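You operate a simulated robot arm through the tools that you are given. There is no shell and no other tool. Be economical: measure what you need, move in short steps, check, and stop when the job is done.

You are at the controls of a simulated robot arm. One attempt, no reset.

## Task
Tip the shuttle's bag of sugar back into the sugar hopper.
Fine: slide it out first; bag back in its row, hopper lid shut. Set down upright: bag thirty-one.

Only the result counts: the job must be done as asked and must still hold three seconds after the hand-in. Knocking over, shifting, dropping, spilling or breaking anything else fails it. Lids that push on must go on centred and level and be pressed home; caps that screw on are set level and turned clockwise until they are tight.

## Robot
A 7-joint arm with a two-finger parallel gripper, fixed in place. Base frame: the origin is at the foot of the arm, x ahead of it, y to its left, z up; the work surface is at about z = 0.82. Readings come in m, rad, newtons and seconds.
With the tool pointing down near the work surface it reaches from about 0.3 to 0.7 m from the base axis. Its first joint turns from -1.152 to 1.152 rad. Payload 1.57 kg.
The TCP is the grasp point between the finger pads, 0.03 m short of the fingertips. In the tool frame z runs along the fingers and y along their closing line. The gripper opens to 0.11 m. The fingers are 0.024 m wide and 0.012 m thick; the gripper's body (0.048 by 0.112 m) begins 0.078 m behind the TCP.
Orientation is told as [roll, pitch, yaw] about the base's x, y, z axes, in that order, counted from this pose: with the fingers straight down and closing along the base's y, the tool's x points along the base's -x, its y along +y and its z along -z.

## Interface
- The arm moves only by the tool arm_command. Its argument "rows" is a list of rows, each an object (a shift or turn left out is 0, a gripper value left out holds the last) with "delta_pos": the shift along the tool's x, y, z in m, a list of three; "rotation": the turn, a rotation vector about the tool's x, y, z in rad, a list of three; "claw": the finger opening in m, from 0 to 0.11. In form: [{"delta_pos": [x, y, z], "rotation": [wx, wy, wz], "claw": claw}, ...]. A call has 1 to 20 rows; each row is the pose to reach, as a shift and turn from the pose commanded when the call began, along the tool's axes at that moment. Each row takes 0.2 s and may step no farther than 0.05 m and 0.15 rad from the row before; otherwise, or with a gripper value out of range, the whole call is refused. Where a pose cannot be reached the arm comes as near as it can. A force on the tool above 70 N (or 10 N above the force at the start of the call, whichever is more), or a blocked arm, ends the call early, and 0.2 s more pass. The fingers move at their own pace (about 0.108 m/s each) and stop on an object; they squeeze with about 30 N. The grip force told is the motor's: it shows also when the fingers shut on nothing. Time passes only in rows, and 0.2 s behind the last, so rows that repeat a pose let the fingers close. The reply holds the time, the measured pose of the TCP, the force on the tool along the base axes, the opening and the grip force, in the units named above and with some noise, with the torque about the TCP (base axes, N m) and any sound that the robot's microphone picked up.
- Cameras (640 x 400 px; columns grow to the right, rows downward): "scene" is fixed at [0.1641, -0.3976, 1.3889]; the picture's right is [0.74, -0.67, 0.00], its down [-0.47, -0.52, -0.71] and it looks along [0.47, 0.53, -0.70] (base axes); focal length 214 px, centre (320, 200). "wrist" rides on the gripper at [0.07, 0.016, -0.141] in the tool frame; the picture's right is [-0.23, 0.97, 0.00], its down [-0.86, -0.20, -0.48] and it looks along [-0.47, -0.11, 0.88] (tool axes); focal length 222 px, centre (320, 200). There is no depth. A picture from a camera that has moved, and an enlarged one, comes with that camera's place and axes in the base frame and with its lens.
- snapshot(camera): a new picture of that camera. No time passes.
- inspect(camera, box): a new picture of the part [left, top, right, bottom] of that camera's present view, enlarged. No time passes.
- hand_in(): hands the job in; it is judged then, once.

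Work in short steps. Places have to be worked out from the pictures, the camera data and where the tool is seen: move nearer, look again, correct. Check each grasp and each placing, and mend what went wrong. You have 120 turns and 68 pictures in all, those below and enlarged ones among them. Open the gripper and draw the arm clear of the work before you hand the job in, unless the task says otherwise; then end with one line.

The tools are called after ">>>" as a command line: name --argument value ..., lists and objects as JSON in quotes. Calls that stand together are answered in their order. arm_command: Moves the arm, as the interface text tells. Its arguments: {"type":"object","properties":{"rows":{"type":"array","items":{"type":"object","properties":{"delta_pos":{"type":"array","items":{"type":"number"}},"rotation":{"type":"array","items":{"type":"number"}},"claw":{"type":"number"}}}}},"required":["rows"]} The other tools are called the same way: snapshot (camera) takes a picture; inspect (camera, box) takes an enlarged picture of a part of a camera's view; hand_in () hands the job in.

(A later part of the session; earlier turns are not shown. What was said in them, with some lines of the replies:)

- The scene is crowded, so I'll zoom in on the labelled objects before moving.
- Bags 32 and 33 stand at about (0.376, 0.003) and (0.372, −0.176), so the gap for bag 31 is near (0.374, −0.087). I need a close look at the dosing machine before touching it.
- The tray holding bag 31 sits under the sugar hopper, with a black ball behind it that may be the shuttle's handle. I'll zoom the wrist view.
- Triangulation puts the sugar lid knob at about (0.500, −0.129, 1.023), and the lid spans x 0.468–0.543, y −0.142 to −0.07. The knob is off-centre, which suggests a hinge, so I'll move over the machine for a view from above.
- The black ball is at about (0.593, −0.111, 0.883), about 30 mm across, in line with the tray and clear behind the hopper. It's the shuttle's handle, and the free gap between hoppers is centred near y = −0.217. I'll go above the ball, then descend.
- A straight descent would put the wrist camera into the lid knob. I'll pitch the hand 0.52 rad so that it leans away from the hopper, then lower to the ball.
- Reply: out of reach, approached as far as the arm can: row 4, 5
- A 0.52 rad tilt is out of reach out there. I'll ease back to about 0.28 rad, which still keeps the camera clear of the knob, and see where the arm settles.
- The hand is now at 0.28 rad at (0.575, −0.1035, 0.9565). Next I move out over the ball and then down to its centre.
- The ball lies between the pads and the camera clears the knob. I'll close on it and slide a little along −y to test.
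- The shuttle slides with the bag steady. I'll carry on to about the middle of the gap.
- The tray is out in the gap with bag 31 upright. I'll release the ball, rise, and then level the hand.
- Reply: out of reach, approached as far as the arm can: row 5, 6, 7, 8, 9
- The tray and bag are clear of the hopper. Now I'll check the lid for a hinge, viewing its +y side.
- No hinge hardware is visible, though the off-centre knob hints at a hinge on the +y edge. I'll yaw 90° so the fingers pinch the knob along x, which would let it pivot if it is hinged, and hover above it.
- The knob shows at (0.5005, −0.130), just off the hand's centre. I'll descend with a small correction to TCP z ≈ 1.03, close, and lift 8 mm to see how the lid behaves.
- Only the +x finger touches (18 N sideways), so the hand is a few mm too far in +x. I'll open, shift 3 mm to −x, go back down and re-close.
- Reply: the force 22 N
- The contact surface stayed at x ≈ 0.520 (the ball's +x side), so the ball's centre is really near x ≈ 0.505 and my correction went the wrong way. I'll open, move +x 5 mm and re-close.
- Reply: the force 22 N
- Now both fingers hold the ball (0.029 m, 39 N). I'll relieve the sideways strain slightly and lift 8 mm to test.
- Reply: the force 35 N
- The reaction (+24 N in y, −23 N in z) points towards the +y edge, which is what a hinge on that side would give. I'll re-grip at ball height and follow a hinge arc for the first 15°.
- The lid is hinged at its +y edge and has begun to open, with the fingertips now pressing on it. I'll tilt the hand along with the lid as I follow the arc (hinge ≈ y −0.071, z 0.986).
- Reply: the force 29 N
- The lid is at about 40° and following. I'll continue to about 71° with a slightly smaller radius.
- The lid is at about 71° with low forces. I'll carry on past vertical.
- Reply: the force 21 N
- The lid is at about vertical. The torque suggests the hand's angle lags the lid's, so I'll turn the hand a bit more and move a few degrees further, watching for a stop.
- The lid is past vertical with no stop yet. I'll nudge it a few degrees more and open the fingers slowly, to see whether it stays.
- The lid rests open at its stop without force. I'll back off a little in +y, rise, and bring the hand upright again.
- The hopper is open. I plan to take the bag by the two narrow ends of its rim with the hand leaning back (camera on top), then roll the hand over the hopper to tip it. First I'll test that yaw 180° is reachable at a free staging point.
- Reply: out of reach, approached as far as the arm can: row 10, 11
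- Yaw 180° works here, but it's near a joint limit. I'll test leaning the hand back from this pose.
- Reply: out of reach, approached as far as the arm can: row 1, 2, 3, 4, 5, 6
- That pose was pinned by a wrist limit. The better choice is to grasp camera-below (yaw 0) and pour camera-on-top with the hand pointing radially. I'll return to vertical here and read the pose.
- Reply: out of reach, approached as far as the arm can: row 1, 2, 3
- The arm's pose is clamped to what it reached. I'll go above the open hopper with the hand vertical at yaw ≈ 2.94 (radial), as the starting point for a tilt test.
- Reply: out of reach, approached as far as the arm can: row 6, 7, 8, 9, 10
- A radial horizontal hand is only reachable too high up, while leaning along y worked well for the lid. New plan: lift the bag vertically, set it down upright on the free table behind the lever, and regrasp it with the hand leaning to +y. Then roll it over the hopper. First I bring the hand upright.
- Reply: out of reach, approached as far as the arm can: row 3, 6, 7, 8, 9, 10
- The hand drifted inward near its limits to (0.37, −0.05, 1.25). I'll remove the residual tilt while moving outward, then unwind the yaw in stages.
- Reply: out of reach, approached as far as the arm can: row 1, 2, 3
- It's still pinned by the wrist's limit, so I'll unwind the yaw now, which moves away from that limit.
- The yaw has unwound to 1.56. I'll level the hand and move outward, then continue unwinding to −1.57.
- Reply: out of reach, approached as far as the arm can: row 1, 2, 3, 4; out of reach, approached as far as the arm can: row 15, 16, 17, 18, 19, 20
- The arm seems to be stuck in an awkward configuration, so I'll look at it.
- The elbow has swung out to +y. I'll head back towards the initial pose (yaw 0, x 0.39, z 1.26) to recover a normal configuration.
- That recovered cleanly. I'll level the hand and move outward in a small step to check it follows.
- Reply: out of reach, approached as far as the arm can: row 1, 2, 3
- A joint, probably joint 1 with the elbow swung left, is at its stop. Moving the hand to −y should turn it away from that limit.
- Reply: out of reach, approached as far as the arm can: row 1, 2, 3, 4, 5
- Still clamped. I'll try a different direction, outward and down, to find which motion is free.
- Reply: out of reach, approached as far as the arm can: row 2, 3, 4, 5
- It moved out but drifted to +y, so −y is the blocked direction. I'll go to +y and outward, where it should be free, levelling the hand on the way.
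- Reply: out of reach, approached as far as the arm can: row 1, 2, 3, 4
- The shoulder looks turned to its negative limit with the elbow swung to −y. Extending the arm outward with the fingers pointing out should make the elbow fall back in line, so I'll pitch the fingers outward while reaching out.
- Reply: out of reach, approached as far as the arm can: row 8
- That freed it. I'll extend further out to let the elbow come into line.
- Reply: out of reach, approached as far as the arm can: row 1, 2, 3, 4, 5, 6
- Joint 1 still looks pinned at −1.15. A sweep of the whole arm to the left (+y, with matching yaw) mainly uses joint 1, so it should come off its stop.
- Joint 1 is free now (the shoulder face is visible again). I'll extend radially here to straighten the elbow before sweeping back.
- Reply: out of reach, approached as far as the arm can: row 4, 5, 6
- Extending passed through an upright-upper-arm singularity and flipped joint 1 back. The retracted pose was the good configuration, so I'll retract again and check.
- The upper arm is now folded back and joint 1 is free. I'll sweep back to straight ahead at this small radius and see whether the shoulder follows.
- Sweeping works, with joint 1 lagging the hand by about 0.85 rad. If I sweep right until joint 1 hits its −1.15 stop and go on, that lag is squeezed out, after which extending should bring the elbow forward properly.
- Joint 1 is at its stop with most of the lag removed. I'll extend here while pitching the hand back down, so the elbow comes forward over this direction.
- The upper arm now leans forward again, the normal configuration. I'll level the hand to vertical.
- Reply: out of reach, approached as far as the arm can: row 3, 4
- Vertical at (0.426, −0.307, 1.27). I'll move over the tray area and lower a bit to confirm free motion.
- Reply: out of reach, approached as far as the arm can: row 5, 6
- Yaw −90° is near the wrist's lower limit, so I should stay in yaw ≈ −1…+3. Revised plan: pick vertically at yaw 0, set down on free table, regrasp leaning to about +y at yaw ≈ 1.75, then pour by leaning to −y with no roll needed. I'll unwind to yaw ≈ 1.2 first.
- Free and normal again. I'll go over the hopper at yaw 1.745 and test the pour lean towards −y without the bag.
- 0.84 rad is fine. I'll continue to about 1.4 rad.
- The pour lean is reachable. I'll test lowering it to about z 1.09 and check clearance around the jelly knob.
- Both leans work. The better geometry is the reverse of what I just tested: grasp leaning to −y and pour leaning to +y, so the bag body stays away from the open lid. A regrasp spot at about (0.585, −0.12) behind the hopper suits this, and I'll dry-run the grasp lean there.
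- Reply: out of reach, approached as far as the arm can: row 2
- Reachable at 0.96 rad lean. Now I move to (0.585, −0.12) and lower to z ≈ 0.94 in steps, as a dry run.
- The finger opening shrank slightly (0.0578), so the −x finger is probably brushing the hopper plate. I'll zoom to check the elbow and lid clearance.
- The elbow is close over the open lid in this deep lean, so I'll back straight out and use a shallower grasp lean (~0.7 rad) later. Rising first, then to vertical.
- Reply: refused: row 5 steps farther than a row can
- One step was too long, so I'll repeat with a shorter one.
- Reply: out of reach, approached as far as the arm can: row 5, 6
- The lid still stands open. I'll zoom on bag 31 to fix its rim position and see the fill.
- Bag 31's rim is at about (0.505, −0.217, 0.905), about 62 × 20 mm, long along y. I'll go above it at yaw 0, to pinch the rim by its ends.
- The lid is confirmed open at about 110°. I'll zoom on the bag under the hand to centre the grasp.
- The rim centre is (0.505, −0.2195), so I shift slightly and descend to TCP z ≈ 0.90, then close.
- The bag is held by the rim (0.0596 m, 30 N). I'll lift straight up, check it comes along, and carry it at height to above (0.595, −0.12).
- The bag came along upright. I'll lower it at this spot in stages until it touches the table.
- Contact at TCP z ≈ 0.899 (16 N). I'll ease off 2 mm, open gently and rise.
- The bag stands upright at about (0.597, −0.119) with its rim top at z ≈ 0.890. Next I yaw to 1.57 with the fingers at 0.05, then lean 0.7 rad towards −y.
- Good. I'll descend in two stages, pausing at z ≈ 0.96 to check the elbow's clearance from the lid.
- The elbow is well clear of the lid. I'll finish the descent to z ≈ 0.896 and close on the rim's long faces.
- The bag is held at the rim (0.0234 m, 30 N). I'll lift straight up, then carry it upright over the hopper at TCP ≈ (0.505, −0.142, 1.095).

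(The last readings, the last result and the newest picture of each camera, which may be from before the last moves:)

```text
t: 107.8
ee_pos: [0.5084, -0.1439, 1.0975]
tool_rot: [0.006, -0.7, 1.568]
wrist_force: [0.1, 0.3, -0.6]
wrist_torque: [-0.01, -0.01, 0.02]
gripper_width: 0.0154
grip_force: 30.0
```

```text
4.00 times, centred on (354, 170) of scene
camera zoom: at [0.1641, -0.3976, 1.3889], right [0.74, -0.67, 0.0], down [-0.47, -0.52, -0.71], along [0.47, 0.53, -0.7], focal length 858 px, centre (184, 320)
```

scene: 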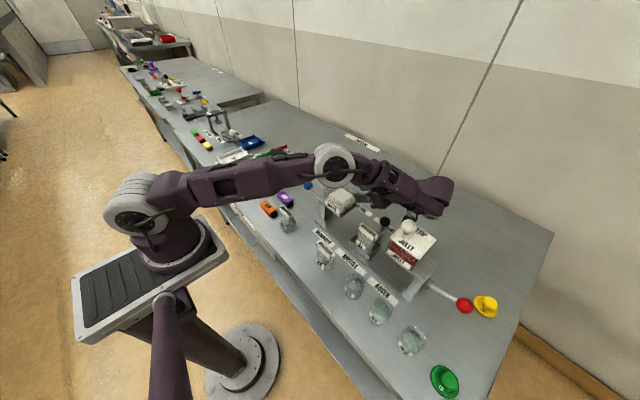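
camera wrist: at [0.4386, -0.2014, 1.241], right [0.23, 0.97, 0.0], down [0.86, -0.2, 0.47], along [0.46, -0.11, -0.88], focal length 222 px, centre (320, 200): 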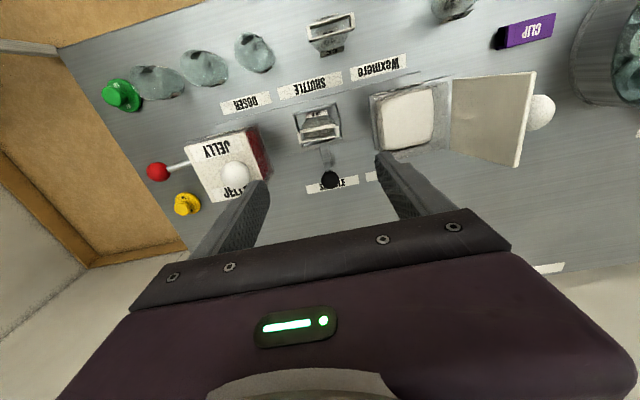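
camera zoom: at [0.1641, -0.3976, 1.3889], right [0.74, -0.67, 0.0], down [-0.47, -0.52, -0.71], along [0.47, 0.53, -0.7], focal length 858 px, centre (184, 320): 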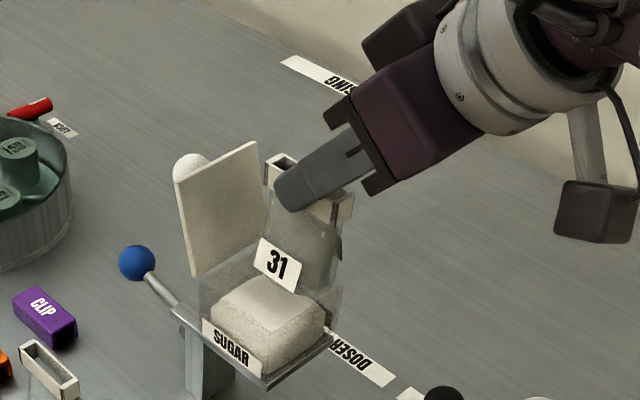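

The bag hangs upright over the hopper, and the grip settled to 0.0154 m at a steady 30 N. I'll begin tipping, rotating about the mouth and keeping the lip over the opening, up to about 60°.

>>> arm_command --rows '[{"delta_pos": [-0.0029, 0.001, 0.0012], "rotation": [0, 0.15, 0]}, {"delta_pos": [-0.0043, 0.002, 0.0033], "rotation": [0, 0.3, 0]}, {"delta_pos": [-0.005, 0.003, 0.0066], "rotation": [0, 0.45, 0]}, {"delta_pos": [-0.0043, 0.003, 0.0119], "rotation": [0, 0.6, 0]}, {"delta_pos": [-0.0032, 0.003, 0.0174], "rotation": [0, 0.75, 0]}, {"delta_pos": [0.0013, 0.003, 0.0273], "rotation": [0, 0.9, 0]}, {"delta_pos": [0.0061, 0.003, 0.0373], "rotation": [0, 1.05, 0]}]'

>>> inspect --camera "scene" --box '[290, 120, 418, 220]'

```text
t: 109.4
ee_pos: [0.503, -0.1237, 1.0655]
tool_rot: [0.006, 0.35, 1.573]
wrist_force: [0.1, 0.5, 0.1]
wrist_torque: [0.0, 0.02, 0.02]
gripper_width: 0.0151
grip_force: 30.0
```

```text
4.00 times, centred on (354, 170) of scene
camera zoom: at [0.1641, -0.3976, 1.3889], right [0.74, -0.67, 0.0], down [-0.47, -0.52, -0.71], along [0.47, 0.53, -0.7], focal length 858 px, centre (184, 320)
```

zoom: 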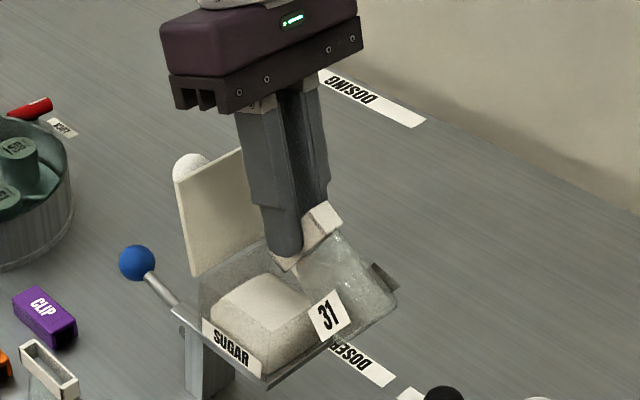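

The bag is tipped about 60° with its mouth over the opening. I'll continue slowly through 95°.

>>> arm_command --rows '[{"delta_pos": [-0.004, -0.001, -0.0005], "rotation": [0, 0.075, 0]}, {"delta_pos": [-0.0079, -0.002, -0.001], "rotation": [0, 0.15, 0]}, {"delta_pos": [-0.0117, -0.002, -0.0015], "rotation": [0, 0.225, 0]}, {"delta_pos": [-0.0154, -0.002, -0.002], "rotation": [0, 0.3, 0]}, {"delta_pos": [-0.0154, -0.002, -0.002], "rotation": [0, 0.3, 0]}, {"delta_pos": [-0.0185, -0.002, -0.0026], "rotation": [0, 0.375, 0]}, {"delta_pos": [-0.0215, -0.002, -0.0033], "rotation": [0, 0.45, 0]}, {"delta_pos": [-0.0215, -0.002, -0.0033], "rotation": [0, 0.45, 0]}, {"delta_pos": [-0.0244, -0.002, -0.0053], "rotation": [0, 0.525, 0]}, {"delta_pos": [-0.0272, -0.002, -0.0074], "rotation": [0, 0.6, 0]}, {"delta_pos": [-0.0272, -0.002, -0.0074], "rotation": [0, 0.6, 0]}]'

>>> inspect --camera "scene" --box '[290, 120, 418, 220]'

```text
t: 111.8
ee_pos: [0.5059, -0.0964, 1.0612]
tool_rot: [0.007, 0.95, 1.575]
wrist_force: [-0.2, -0.6, 0.1]
wrist_torque: [0.06, -0.07, 0.03]
gripper_width: 0.0149
grip_force: 29.9
```

```text
4.00 times, centred on (354, 170) of scene
camera zoom: at [0.1641, -0.3976, 1.3889], right [0.74, -0.67, 0.0], down [-0.47, -0.52, -0.71], along [0.47, 0.53, -0.7], focal length 858 px, centre (184, 320)
```

zoom: 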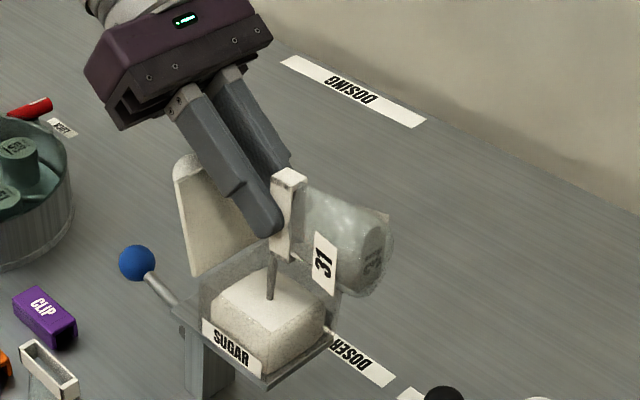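

Sugar is streaming from the mouth into the hopper. I'll continue slowly to about 130° and dwell to empty the bag.

>>> arm_command --rows '[{"rotation": [0, 0, 0]}, {"delta_pos": [0.0005, 0, -0.004], "rotation": [0, 0.075, 0]}, {"delta_pos": [0.0012, 0, -0.0077], "rotation": [0, 0.15, 0]}, {"delta_pos": [0.0012, 0, -0.0077], "rotation": [0, 0.15, 0]}, {"delta_pos": [0.0015, 0, -0.011], "rotation": [0, 0.225, 0]}, {"delta_pos": [0.0018, 0, -0.0144], "rotation": [0, 0.3, 0]}, {"delta_pos": [0.0018, 0, -0.0144], "rotation": [0, 0.3, 0]}, {"delta_pos": [0.0025, 0, -0.017], "rotation": [0, 0.375, 0]}, {"delta_pos": [0.0031, 0, -0.0198], "rotation": [0, 0.45, 0]}, {"delta_pos": [0.0031, 0, -0.0198], "rotation": [0, 0.45, 0]}, {"delta_pos": [0.0048, 0, -0.022], "rotation": [0, 0.525, 0]}, {"delta_pos": [0.0066, 0, -0.024], "rotation": [0, 0.6, 0]}, {"delta_pos": [0.0066, 0, -0.024], "rotation": [0, 0.6, 0]}, {"delta_pos": [0.0066, 0, -0.024], "rotation": [0, 0.6, 0]}, {"delta_pos": [0.0066, 0, -0.024], "rotation": [0, 0.6, 0]}, {"delta_pos": [0.0066, 0, -0.024], "rotation": [0, 0.6, 0]}, {"delta_pos": [0.0066, 0, -0.024], "rotation": [0, 0.6, 0]}, {"delta_pos": [0.0066, 0, -0.024], "rotation": [0, 0.6, 0]}, {"delta_pos": [0.0066, 0, -0.024], "rotation": [0, 0.6, 0]}]'

>>> inspect --camera "scene" --box '[290, 120, 418, 220]'

```text
t: 115.8
ee_pos: [0.5056, -0.0812, 1.0817]
tool_rot: [0.206, 1.548, 1.777]
wrist_force: [-0.9, 0.3, -0.1]
wrist_torque: [0.02, -0.01, 0.0]
gripper_width: 0.0145
grip_force: 29.9
```

```text
4.00 times, centred on (354, 170) of scene
camera zoom: at [0.1641, -0.3976, 1.3889], right [0.74, -0.67, 0.0], down [-0.47, -0.52, -0.71], along [0.47, 0.53, -0.7], focal length 858 px, centre (184, 320)
```

zoom: 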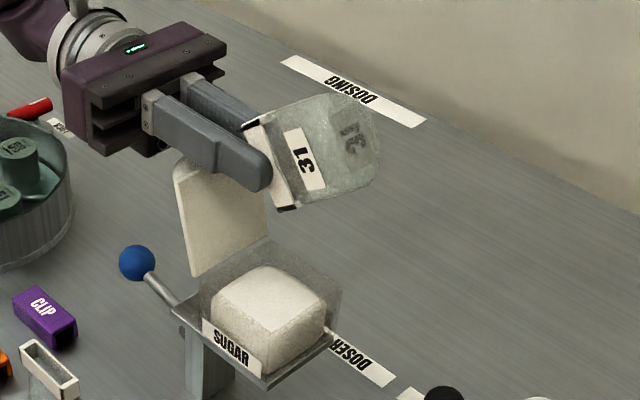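

The stream has stopped and the bag looks empty. I'll tip a little more and dwell briefly to be sure.

>>> arm_command --rows '[{"delta_pos": [0.006, 0, 0], "rotation": [0, 0.1, 0]}, {"delta_pos": [0.008, 0, 0], "rotation": [0, 0.18, 0]}, {"delta_pos": [0.008, 0, 0], "rotation": [0, 0.18, 0]}, {"delta_pos": [0.008, 0, 0], "rotation": [0, 0.18, 0]}, {"delta_pos": [0.008, 0, 0], "rotation": [0, 0.18, 0]}, {"delta_pos": [0.008, 0, 0], "rotation": [0, 0.18, 0]}, {"delta_pos": [0.008, 0, 0], "rotation": [0, 0.18, 0]}, {"delta_pos": [0.008, 0, 0], "rotation": [0, 0, 0]}]'

```text
refused: row 8 steps farther than a row can; nothing moved
```

The last row turned too far, so I'll resend without it.

>>> arm_command --rows '[{"delta_pos": [0.006, 0, 0], "rotation": [0, 0.1, 0]}, {"delta_pos": [0.008, 0, 0], "rotation": [0, 0.18, 0]}, {"delta_pos": [0.008, 0, 0], "rotation": [0, 0.18, 0]}, {"delta_pos": [0.008, 0, 0], "rotation": [0, 0.18, 0]}, {"delta_pos": [0.008, 0, 0], "rotation": [0, 0.18, 0]}, {"delta_pos": [0.008, 0, 0], "rotation": [0, 0.18, 0]}, {"delta_pos": [0.008, 0, 0], "rotation": [0, 0.18, 0]}, {"delta_pos": [0.008, 0, 0], "rotation": [0, 0.18, 0]}]'

```text
t: 117.6
ee_pos: [0.5061, -0.0794, 1.0902]
tool_rot: [3.114, 1.413, -1.599]
wrist_force: [0.3, -0.6, -1.2]
wrist_torque: [-0.01, -0.01, -0.01]
gripper_width: 0.0147
grip_force: 29.8
```

Now I retrace the path over the hopper, bringing the bag back upright.

>>> arm_command --rows '[{"delta_pos": [-0.004, 0, 0], "rotation": [0, -0.14, 0]}, {"delta_pos": [-0.0091, 0, 0.0002], "rotation": [0, -0.28, 0]}, {"delta_pos": [-0.0155, 0, 0.0022], "rotation": [0, -0.43, 0]}, {"delta_pos": [-0.0191, 0, 0.0056], "rotation": [0, -0.58, 0]}, {"delta_pos": [-0.022, 0, 0.0112], "rotation": [0, -0.73, 0]}, {"delta_pos": [-0.025, 0, 0.0169], "rotation": [0, -0.88, 0]}, {"delta_pos": [-0.028, 0, 0.0234], "rotation": [0, -1.03, 0]}, {"delta_pos": [-0.029, 0, 0.0294], "rotation": [0, -1.18, 0]}, {"delta_pos": [-0.0291, 0, 0.0364], "rotation": [0, -1.33, 0]}, {"delta_pos": [-0.024, 0, 0.0423], "rotation": [0, -1.48, 0]}, {"delta_pos": [-0.0146, 0, 0.0469], "rotation": [0, -1.63, 0]}, {"delta_pos": [-0.0091, 0, 0.0508], "rotation": [0, -1.78, 0]}, {"delta_pos": [-0.0047, 0, 0.0545], "rotation": [0, -1.93, 0]}, {"delta_pos": [-0.0022, 0, 0.058], "rotation": [0, -2.08, 0]}, {"delta_pos": [-0.0005, 0, 0.0602], "rotation": [0, -2.23, 0]}, {"delta_pos": [0.0001, 0, 0.0624], "rotation": [0, -2.33, 0]}, {"delta_pos": [-0.0001, 0, 0.0639], "rotation": [0, -2.43, 0]}]'

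```text
t: 121.2
ee_pos: [0.5048, -0.1443, 1.0993]
tool_rot: [0.006, -0.704, 1.567]
wrist_force: [0.7, 0.2, -0.2]
wrist_torque: [-0.02, 0.01, -0.02]
gripper_width: 0.0143
grip_force: 30.0
```

I'll check the bag's posture in the grip before placing it in its row.

>>> inspect --camera "scene" --box '[320, 130, 400, 192]'

```text
6.45 times, centred on (360, 161) of scene
camera zoom: at [0.1641, -0.3976, 1.3889], right [0.74, -0.67, 0.0], down [-0.47, -0.52, -0.71], along [0.47, 0.53, -0.7], focal length 1384 px, centre (62, 452)
```

zoom: 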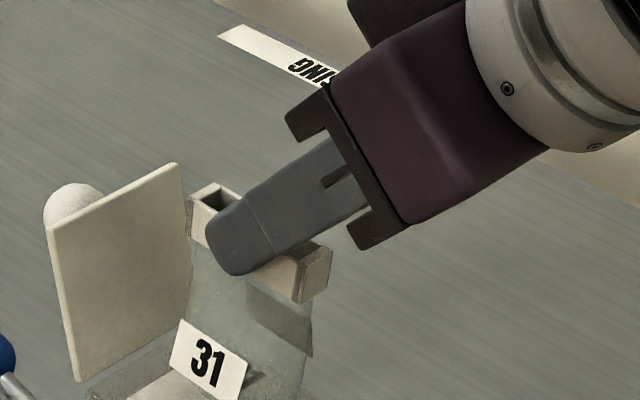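

The bag is upright and level in the grip. From several views, bags 32 and 33 are at (0.3875, 0.005) and (0.386, −0.174), so home for 31 is (0.387, −0.085). I'll carry it there high: −x first, then +y.

>>> arm_command --rows '[{"delta_pos": [0, 0.03, 0]}, {"delta_pos": [0, 0.06, 0]}, {"delta_pos": [0, 0.09, 0]}, {"delta_pos": [0, 0.118, 0]}, {"delta_pos": [-0.018, 0.118, 0.015]}, {"delta_pos": [-0.036, 0.118, 0.0303]}, {"delta_pos": [-0.036, 0.118, 0.0303]}]'

```text
t: 122.8
ee_pos: [0.3866, -0.0973, 1.0987]
tool_rot: [0.006, -0.701, 1.567]
wrist_force: [0.1, 0.1, -0.8]
wrist_torque: [-0.03, 0.01, 0.02]
gripper_width: 0.0145
grip_force: 29.8
```

On target above home. I'll descend to about 3 cm above the table and check alignment with the neighbours.

>>> arm_command --rows '[{"delta_pos": [0.0258, 0, 0.0306]}, {"delta_pos": [0.0515, 0, 0.0612]}, {"delta_pos": [0.0773, 0, 0.0918]}, {"delta_pos": [0.1, 0, 0.119]}, {"delta_pos": [0.1095, 0, 0.13]}]'

>>> inspect --camera "scene" --box '[260, 180, 388, 280]'

```text
t: 124.0
ee_pos: [0.3863, -0.0958, 0.9293]
tool_rot: [0.006, -0.702, 1.567]
wrist_force: [-0.2, -0.3, 0.2]
wrist_torque: [-0.01, 0.04, 0.01]
gripper_width: 0.0144
grip_force: 29.9
```

```text
4.00 times, centred on (324, 230) of scene
camera zoom: at [0.1641, -0.3976, 1.3889], right [0.74, -0.67, 0.0], down [-0.47, -0.52, -0.71], along [0.47, 0.53, -0.7], focal length 858 px, centre (304, 80)
```

zoom: 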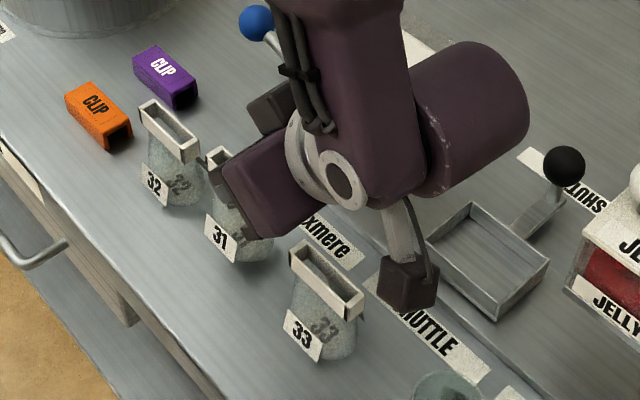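

31 sits in line between 32 and 33. I'll lower the last 3 cm in small steps to contact.

>>> arm_command --rows '[{"delta_pos": [0.0097, 0, 0.0115]}, {"delta_pos": [0.0155, 0, 0.0184]}, {"delta_pos": [0.0181, 0, 0.0214]}, {"delta_pos": [0.0181, 0, 0.0214]}]'

```text
t: 125.0
ee_pos: [0.3855, -0.0946, 0.9034]
tool_rot: [0.005, -0.704, 1.569]
wrist_force: [-2.9, 2.1, 39.8]
wrist_torque: [0.62, 0.1, 0.04]
gripper_width: 0.0162
grip_force: 30.1
```

Contact came early (40 N). I'll ease up about 3 mm and re-read the force before releasing.

>>> arm_command --rows '[{"delta_pos": [-0.0016, 0, -0.0019]}, {"delta_pos": [-0.0019, 0, -0.0023]}]'

```text
t: 125.6
ee_pos: [0.387, -0.0968, 0.9042]
tool_rot: [0.007, -0.697, 1.565]
wrist_force: [0.0, -0.4, 0.7]
wrist_torque: [-0.01, 0.06, 0.01]
gripper_width: 0.0165
grip_force: 30.2
```

Barely touching now. I'll open slowly and rise straight up.

>>> arm_command --rows '[{"claw": 0.022}, {"claw": 0.03}, {"claw": 0.045}, {"claw": 0.05}, {"delta_pos": [-0.0129, 0, -0.0153]}, {"delta_pos": [-0.0322, 0, -0.0382]}, {"delta_pos": [-0.058, 0, -0.0689]}, {"delta_pos": [-0.0837, 0, -0.0995]}, {"delta_pos": [-0.1095, 0, -0.13]}, {"delta_pos": [-0.129, 0, -0.153]}]'

>>> inspect --camera "scene" --box '[265, 185, 361, 280]'

```text
t: 127.8
ee_pos: [0.3857, -0.0957, 1.104]
tool_rot: [0.007, -0.701, 1.567]
wrist_force: [-0.3, -0.6, 0.7]
wrist_torque: [-0.04, 0.0, 0.02]
gripper_width: 0.0499
grip_force: 0.0
```

```text
4.21 times, centred on (313, 232) of scene
camera zoom: at [0.1641, -0.3976, 1.3889], right [0.74, -0.67, 0.0], down [-0.47, -0.52, -0.71], along [0.47, 0.53, -0.7], focal length 903 px, centre (350, 63)
```

zoom: 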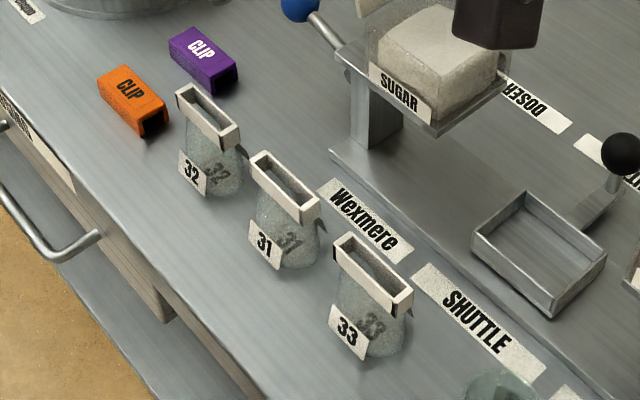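

Bag 31 stands upright in its row. Next is closing the lid: I'll return to the vertical hover beside the lid knob at (0.505, −0.006, 1.19), the reverse of my earlier retreat.

>>> arm_command --rows '[{"delta_pos": [-0.029, 0, -0.0345], "rotation": [0, 0.14, 0]}, {"delta_pos": [-0.058, 0, -0.0689], "rotation": [0, 0.28, 0], "claw": 0.06}, {"delta_pos": [-0.078, -0.03, -0.055], "rotation": [0, 0.42, 0]}, {"delta_pos": [-0.095, -0.06, -0.04], "rotation": [0, 0.56, 0]}, {"delta_pos": [-0.111, -0.09, -0.0255], "rotation": [0, 0.701, 0]}, {"delta_pos": [-0.1269, -0.119, -0.0109], "rotation": [0, 0.701, 0]}, {"delta_pos": [-0.1269, -0.119, -0.0109], "rotation": [0, 0.701, 0]}]'

```text
t: 129.4
ee_pos: [0.5059, -0.0055, 1.1937]
tool_rot: [0.005, -0.002, 1.572]
wrist_force: [0.6, -0.1, 0.5]
wrist_torque: [0.0, -0.03, 0.01]
gripper_width: 0.0601
grip_force: 0.0
```

Now I'll lean the hand to 1.73 rad and lower around the knob, exactly reversing the earlier exit.

>>> arm_command --rows '[{"rotation": [0, 0.145, 0]}, {"rotation": [0, 0.29, 0]}, {"rotation": [0, 0.435, 0]}, {"rotation": [0, 0.58, 0]}, {"rotation": [0, 0.725, 0]}, {"rotation": [0, 0.87, 0]}, {"rotation": [0, 1.015, 0]}, {"rotation": [0, 1.16, 0]}, {"rotation": [0, 1.305, 0]}, {"rotation": [0, 1.45, 0]}, {"rotation": [0, 1.595, 0]}, {"rotation": [0, 1.73, 0]}, {"delta_pos": [0.0015, 0, 0.04], "rotation": [0, 1.73, 0]}, {"delta_pos": [0.0015, 0, 0.08], "rotation": [0, 1.73, 0]}, {"delta_pos": [0.0015, 0, 0.12], "rotation": [0, 1.73, 0]}, {"delta_pos": [0.0015, 0, 0.15], "rotation": [0, 1.73, 0]}, {"delta_pos": [0.0015, 0, 0.162], "rotation": [0, 1.73, 0]}, {"delta_pos": [0.011, 0, 0.163], "rotation": [0, 1.73, 0]}]'

>>> inspect --camera "scene" --box '[280, 140, 376, 215]'

```text
t: 133.2
ee_pos: [0.5121, -0.0191, 1.0325]
tool_rot: [3.117, 1.412, -1.597]
wrist_force: [-0.5, 0.1, 0.8]
wrist_torque: [0.0, 0.0, -0.01]
gripper_width: 0.0601
grip_force: 0.0
out of reach, approached as far as the arm can: row 16, 17, 18
```

```text
5.33 times, centred on (328, 178) of scene
camera zoom: at [0.1641, -0.3976, 1.3889], right [0.74, -0.67, 0.0], down [-0.47, -0.52, -0.71], along [0.47, 0.53, -0.7], focal length 1144 px, centre (277, 320)
```

zoom: 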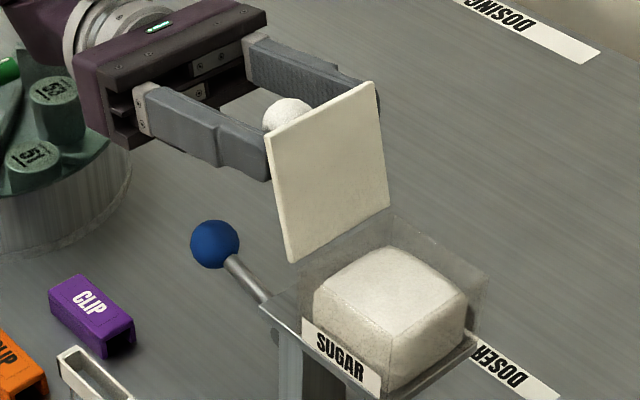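

The hand surrounds the knob but is 7 mm off in +x, near its reach limit. I'll shift −x, reduce the lean slightly, and close.

>>> arm_command --rows '[{"delta_pos": [0, 0.003, 0], "rotation": [0, -0.05, 0]}, {"delta_pos": [0, 0.007, 0], "rotation": [0, -0.1, 0]}, {"delta_pos": [0, 0.007, 0], "rotation": [0, -0.1, 0]}]'

```text
t: 134.0
ee_pos: [0.5097, -0.0183, 1.0328]
tool_rot: [3.074, 1.513, -1.639]
wrist_force: [0.1, -0.8, -0.3]
wrist_torque: [0.01, 0.01, -0.02]
gripper_width: 0.06
grip_force: 0.1
out of reach, approached as far as the arm can: row 2, 3
```

I'm still at the limit with this lean. Easing the lean to about 1.42 rad and backing off 5 mm along the fingers should restore reach, and then I can centre in x.

>>> arm_command --rows '[{"delta_pos": [0, 0, -0.003], "rotation": [0, -0.1, 0]}, {"delta_pos": [0, 0.002, -0.005], "rotation": [0, -0.2, 0]}, {"delta_pos": [0, 0.005, -0.005], "rotation": [0, -0.2, 0]}, {"delta_pos": [0, 0.005, -0.005], "rotation": [0, -0.2, 0]}]'

```text
t: 135.0
ee_pos: [0.5061, -0.0138, 1.0335]
tool_rot: [0.032, 1.43, 1.602]
wrist_force: [-1.0, 0.2, -0.1]
wrist_torque: [-0.02, -0.02, 0.02]
gripper_width: 0.06
grip_force: 0.1
```

Reached, and centred within about 1 mm of the knob. Closing on it now.

>>> arm_command --rows '[{"claw": 0.04}, {"claw": 0.02}, {"claw": 0.02}, {"claw": 0.02}]'

```text
t: 136.0
ee_pos: [0.5052, -0.0142, 1.0333]
tool_rot: [0.031, 1.429, 1.602]
wrist_force: [-2.8, 1.0, 0.6]
wrist_torque: [0.07, -0.02, -0.07]
gripper_width: 0.029
grip_force: 38.3
```

The knob is gripped (0.029 m). I'll follow the arc back, first to about 46°, and watch the forces.

>>> arm_command --rows '[{"delta_pos": [0.0082, 0, 0.0055], "rotation": [0, -0.104, 0]}, {"delta_pos": [0.0156, 0, 0.0122], "rotation": [0, -0.208, 0]}, {"delta_pos": [0.022, 0, 0.02], "rotation": [0, -0.312, 0]}, {"delta_pos": [0.0272, 0, 0.0285], "rotation": [0, -0.416, 0]}, {"delta_pos": [0.0311, 0, 0.0374], "rotation": [0, -0.52, 0]}, {"delta_pos": [0.0339, 0, 0.047], "rotation": [0, -0.624, 0]}, {"delta_pos": [0.0352, 0, 0.057], "rotation": [0, -0.728, 0]}, {"delta_pos": [0.0351, 0, 0.067], "rotation": [0, -0.832, 0]}]'

```text
t: 137.8
ee_pos: [0.5055, -0.0856, 1.0578]
tool_rot: [0.005, 0.595, 1.574]
wrist_force: [-0.3, 15.1, 3.5]
wrist_torque: [1.07, -0.06, -0.04]
gripper_width: 0.0291
grip_force: 39.5
```

Tracking fine. I'll continue to nearly closed (about 6°).

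>>> arm_command --rows '[{"delta_pos": [0.0064, 0, 0.0075], "rotation": [0, -0.13, 0]}, {"delta_pos": [0.0117, 0, 0.0164], "rotation": [0, -0.25, 0]}, {"delta_pos": [0.0159, 0, 0.0255], "rotation": [0, -0.36, 0]}, {"delta_pos": [0.0187, 0, 0.0351], "rotation": [0, -0.45, 0]}, {"delta_pos": [0.0202, 0, 0.0451], "rotation": [0, -0.54, 0]}]'

```text
t: 139.0
ee_pos: [0.5048, -0.1248, 1.0329]
tool_rot: [0.002, 0.057, 1.571]
wrist_force: [8.2, 7.5, 12.6]
wrist_torque: [1.05, -0.14, -0.06]
gripper_width: 0.0291
grip_force: 39.0
```

Nearly closed. I'll bring it the last few millimetres down.

>>> arm_command --rows '[{"delta_pos": [0.0025, 0, 0.0035], "rotation": [0, -0.03, 0]}, {"delta_pos": [0.0042, 0, 0.0065], "rotation": [0, -0.057, 0]}, {"delta_pos": [0.0042, 0, 0.0075], "rotation": [0, -0.057, 0]}]'

```text
t: 139.8
ee_pos: [0.5055, -0.1296, 1.026]
tool_rot: [0.005, 0.0, 1.572]
wrist_force: [2.4, 18.9, 28.7]
wrist_torque: [0.23, -0.07, 0.05]
gripper_width: 0.029
grip_force: 38.7
```

29 N upward reaction at the closed height, so the lid is seated. I'll open the fingers, rise clear and check.

>>> arm_command --rows '[{"delta_pos": [0, 0, -0.001]}, {"delta_pos": [0, 0, -0.001], "claw": 0.045}, {"delta_pos": [0, 0, -0.001], "claw": 0.07}, {"delta_pos": [0, 0, -0.001], "claw": 0.07}, {"delta_pos": [0, 0, -0.03]}, {"delta_pos": [0, 0, -0.07]}, {"delta_pos": [0, 0, -0.11]}, {"delta_pos": [0, 0, -0.15]}, {"delta_pos": [0, 0, -0.18]}]'

>>> inspect --camera "scene" --box '[260, 160, 420, 285]'

```text
t: 141.8
ee_pos: [0.5046, -0.1301, 1.2055]
tool_rot: [0.005, 0.002, 1.57]
wrist_force: [0.1, -0.1, -0.7]
wrist_torque: [0.02, 0.0, -0.04]
gripper_width: 0.07
grip_force: 0.2
```

```text
3.20 times, centred on (340, 222) of scene
camera zoom: at [0.1641, -0.3976, 1.3889], right [0.74, -0.67, 0.0], down [-0.47, -0.52, -0.71], along [0.47, 0.53, -0.7], focal length 686 px, centre (256, 128)
```

zoom: 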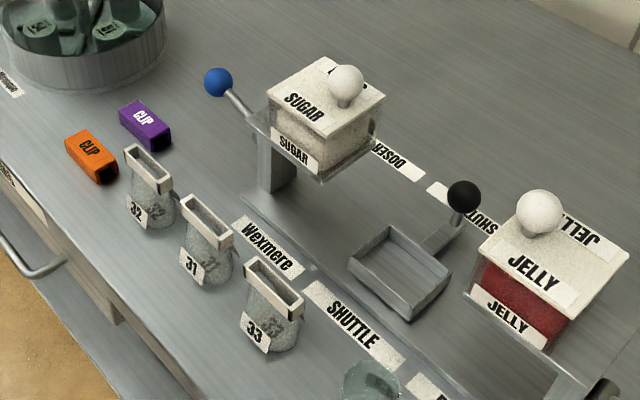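

The lid is shut and level, bag 31 stands upright in its row, no spill is visible, and the open hand is well clear. Handing in.

>>> hand_in

```text
The job is handed in.
```

Bag 31's sugar is back in the sugar hopper, the hopper lid is shut, and the empty bag stands upright between bags 32 and 33. The shuttle is still slid out, since the task didn't ask for it back.
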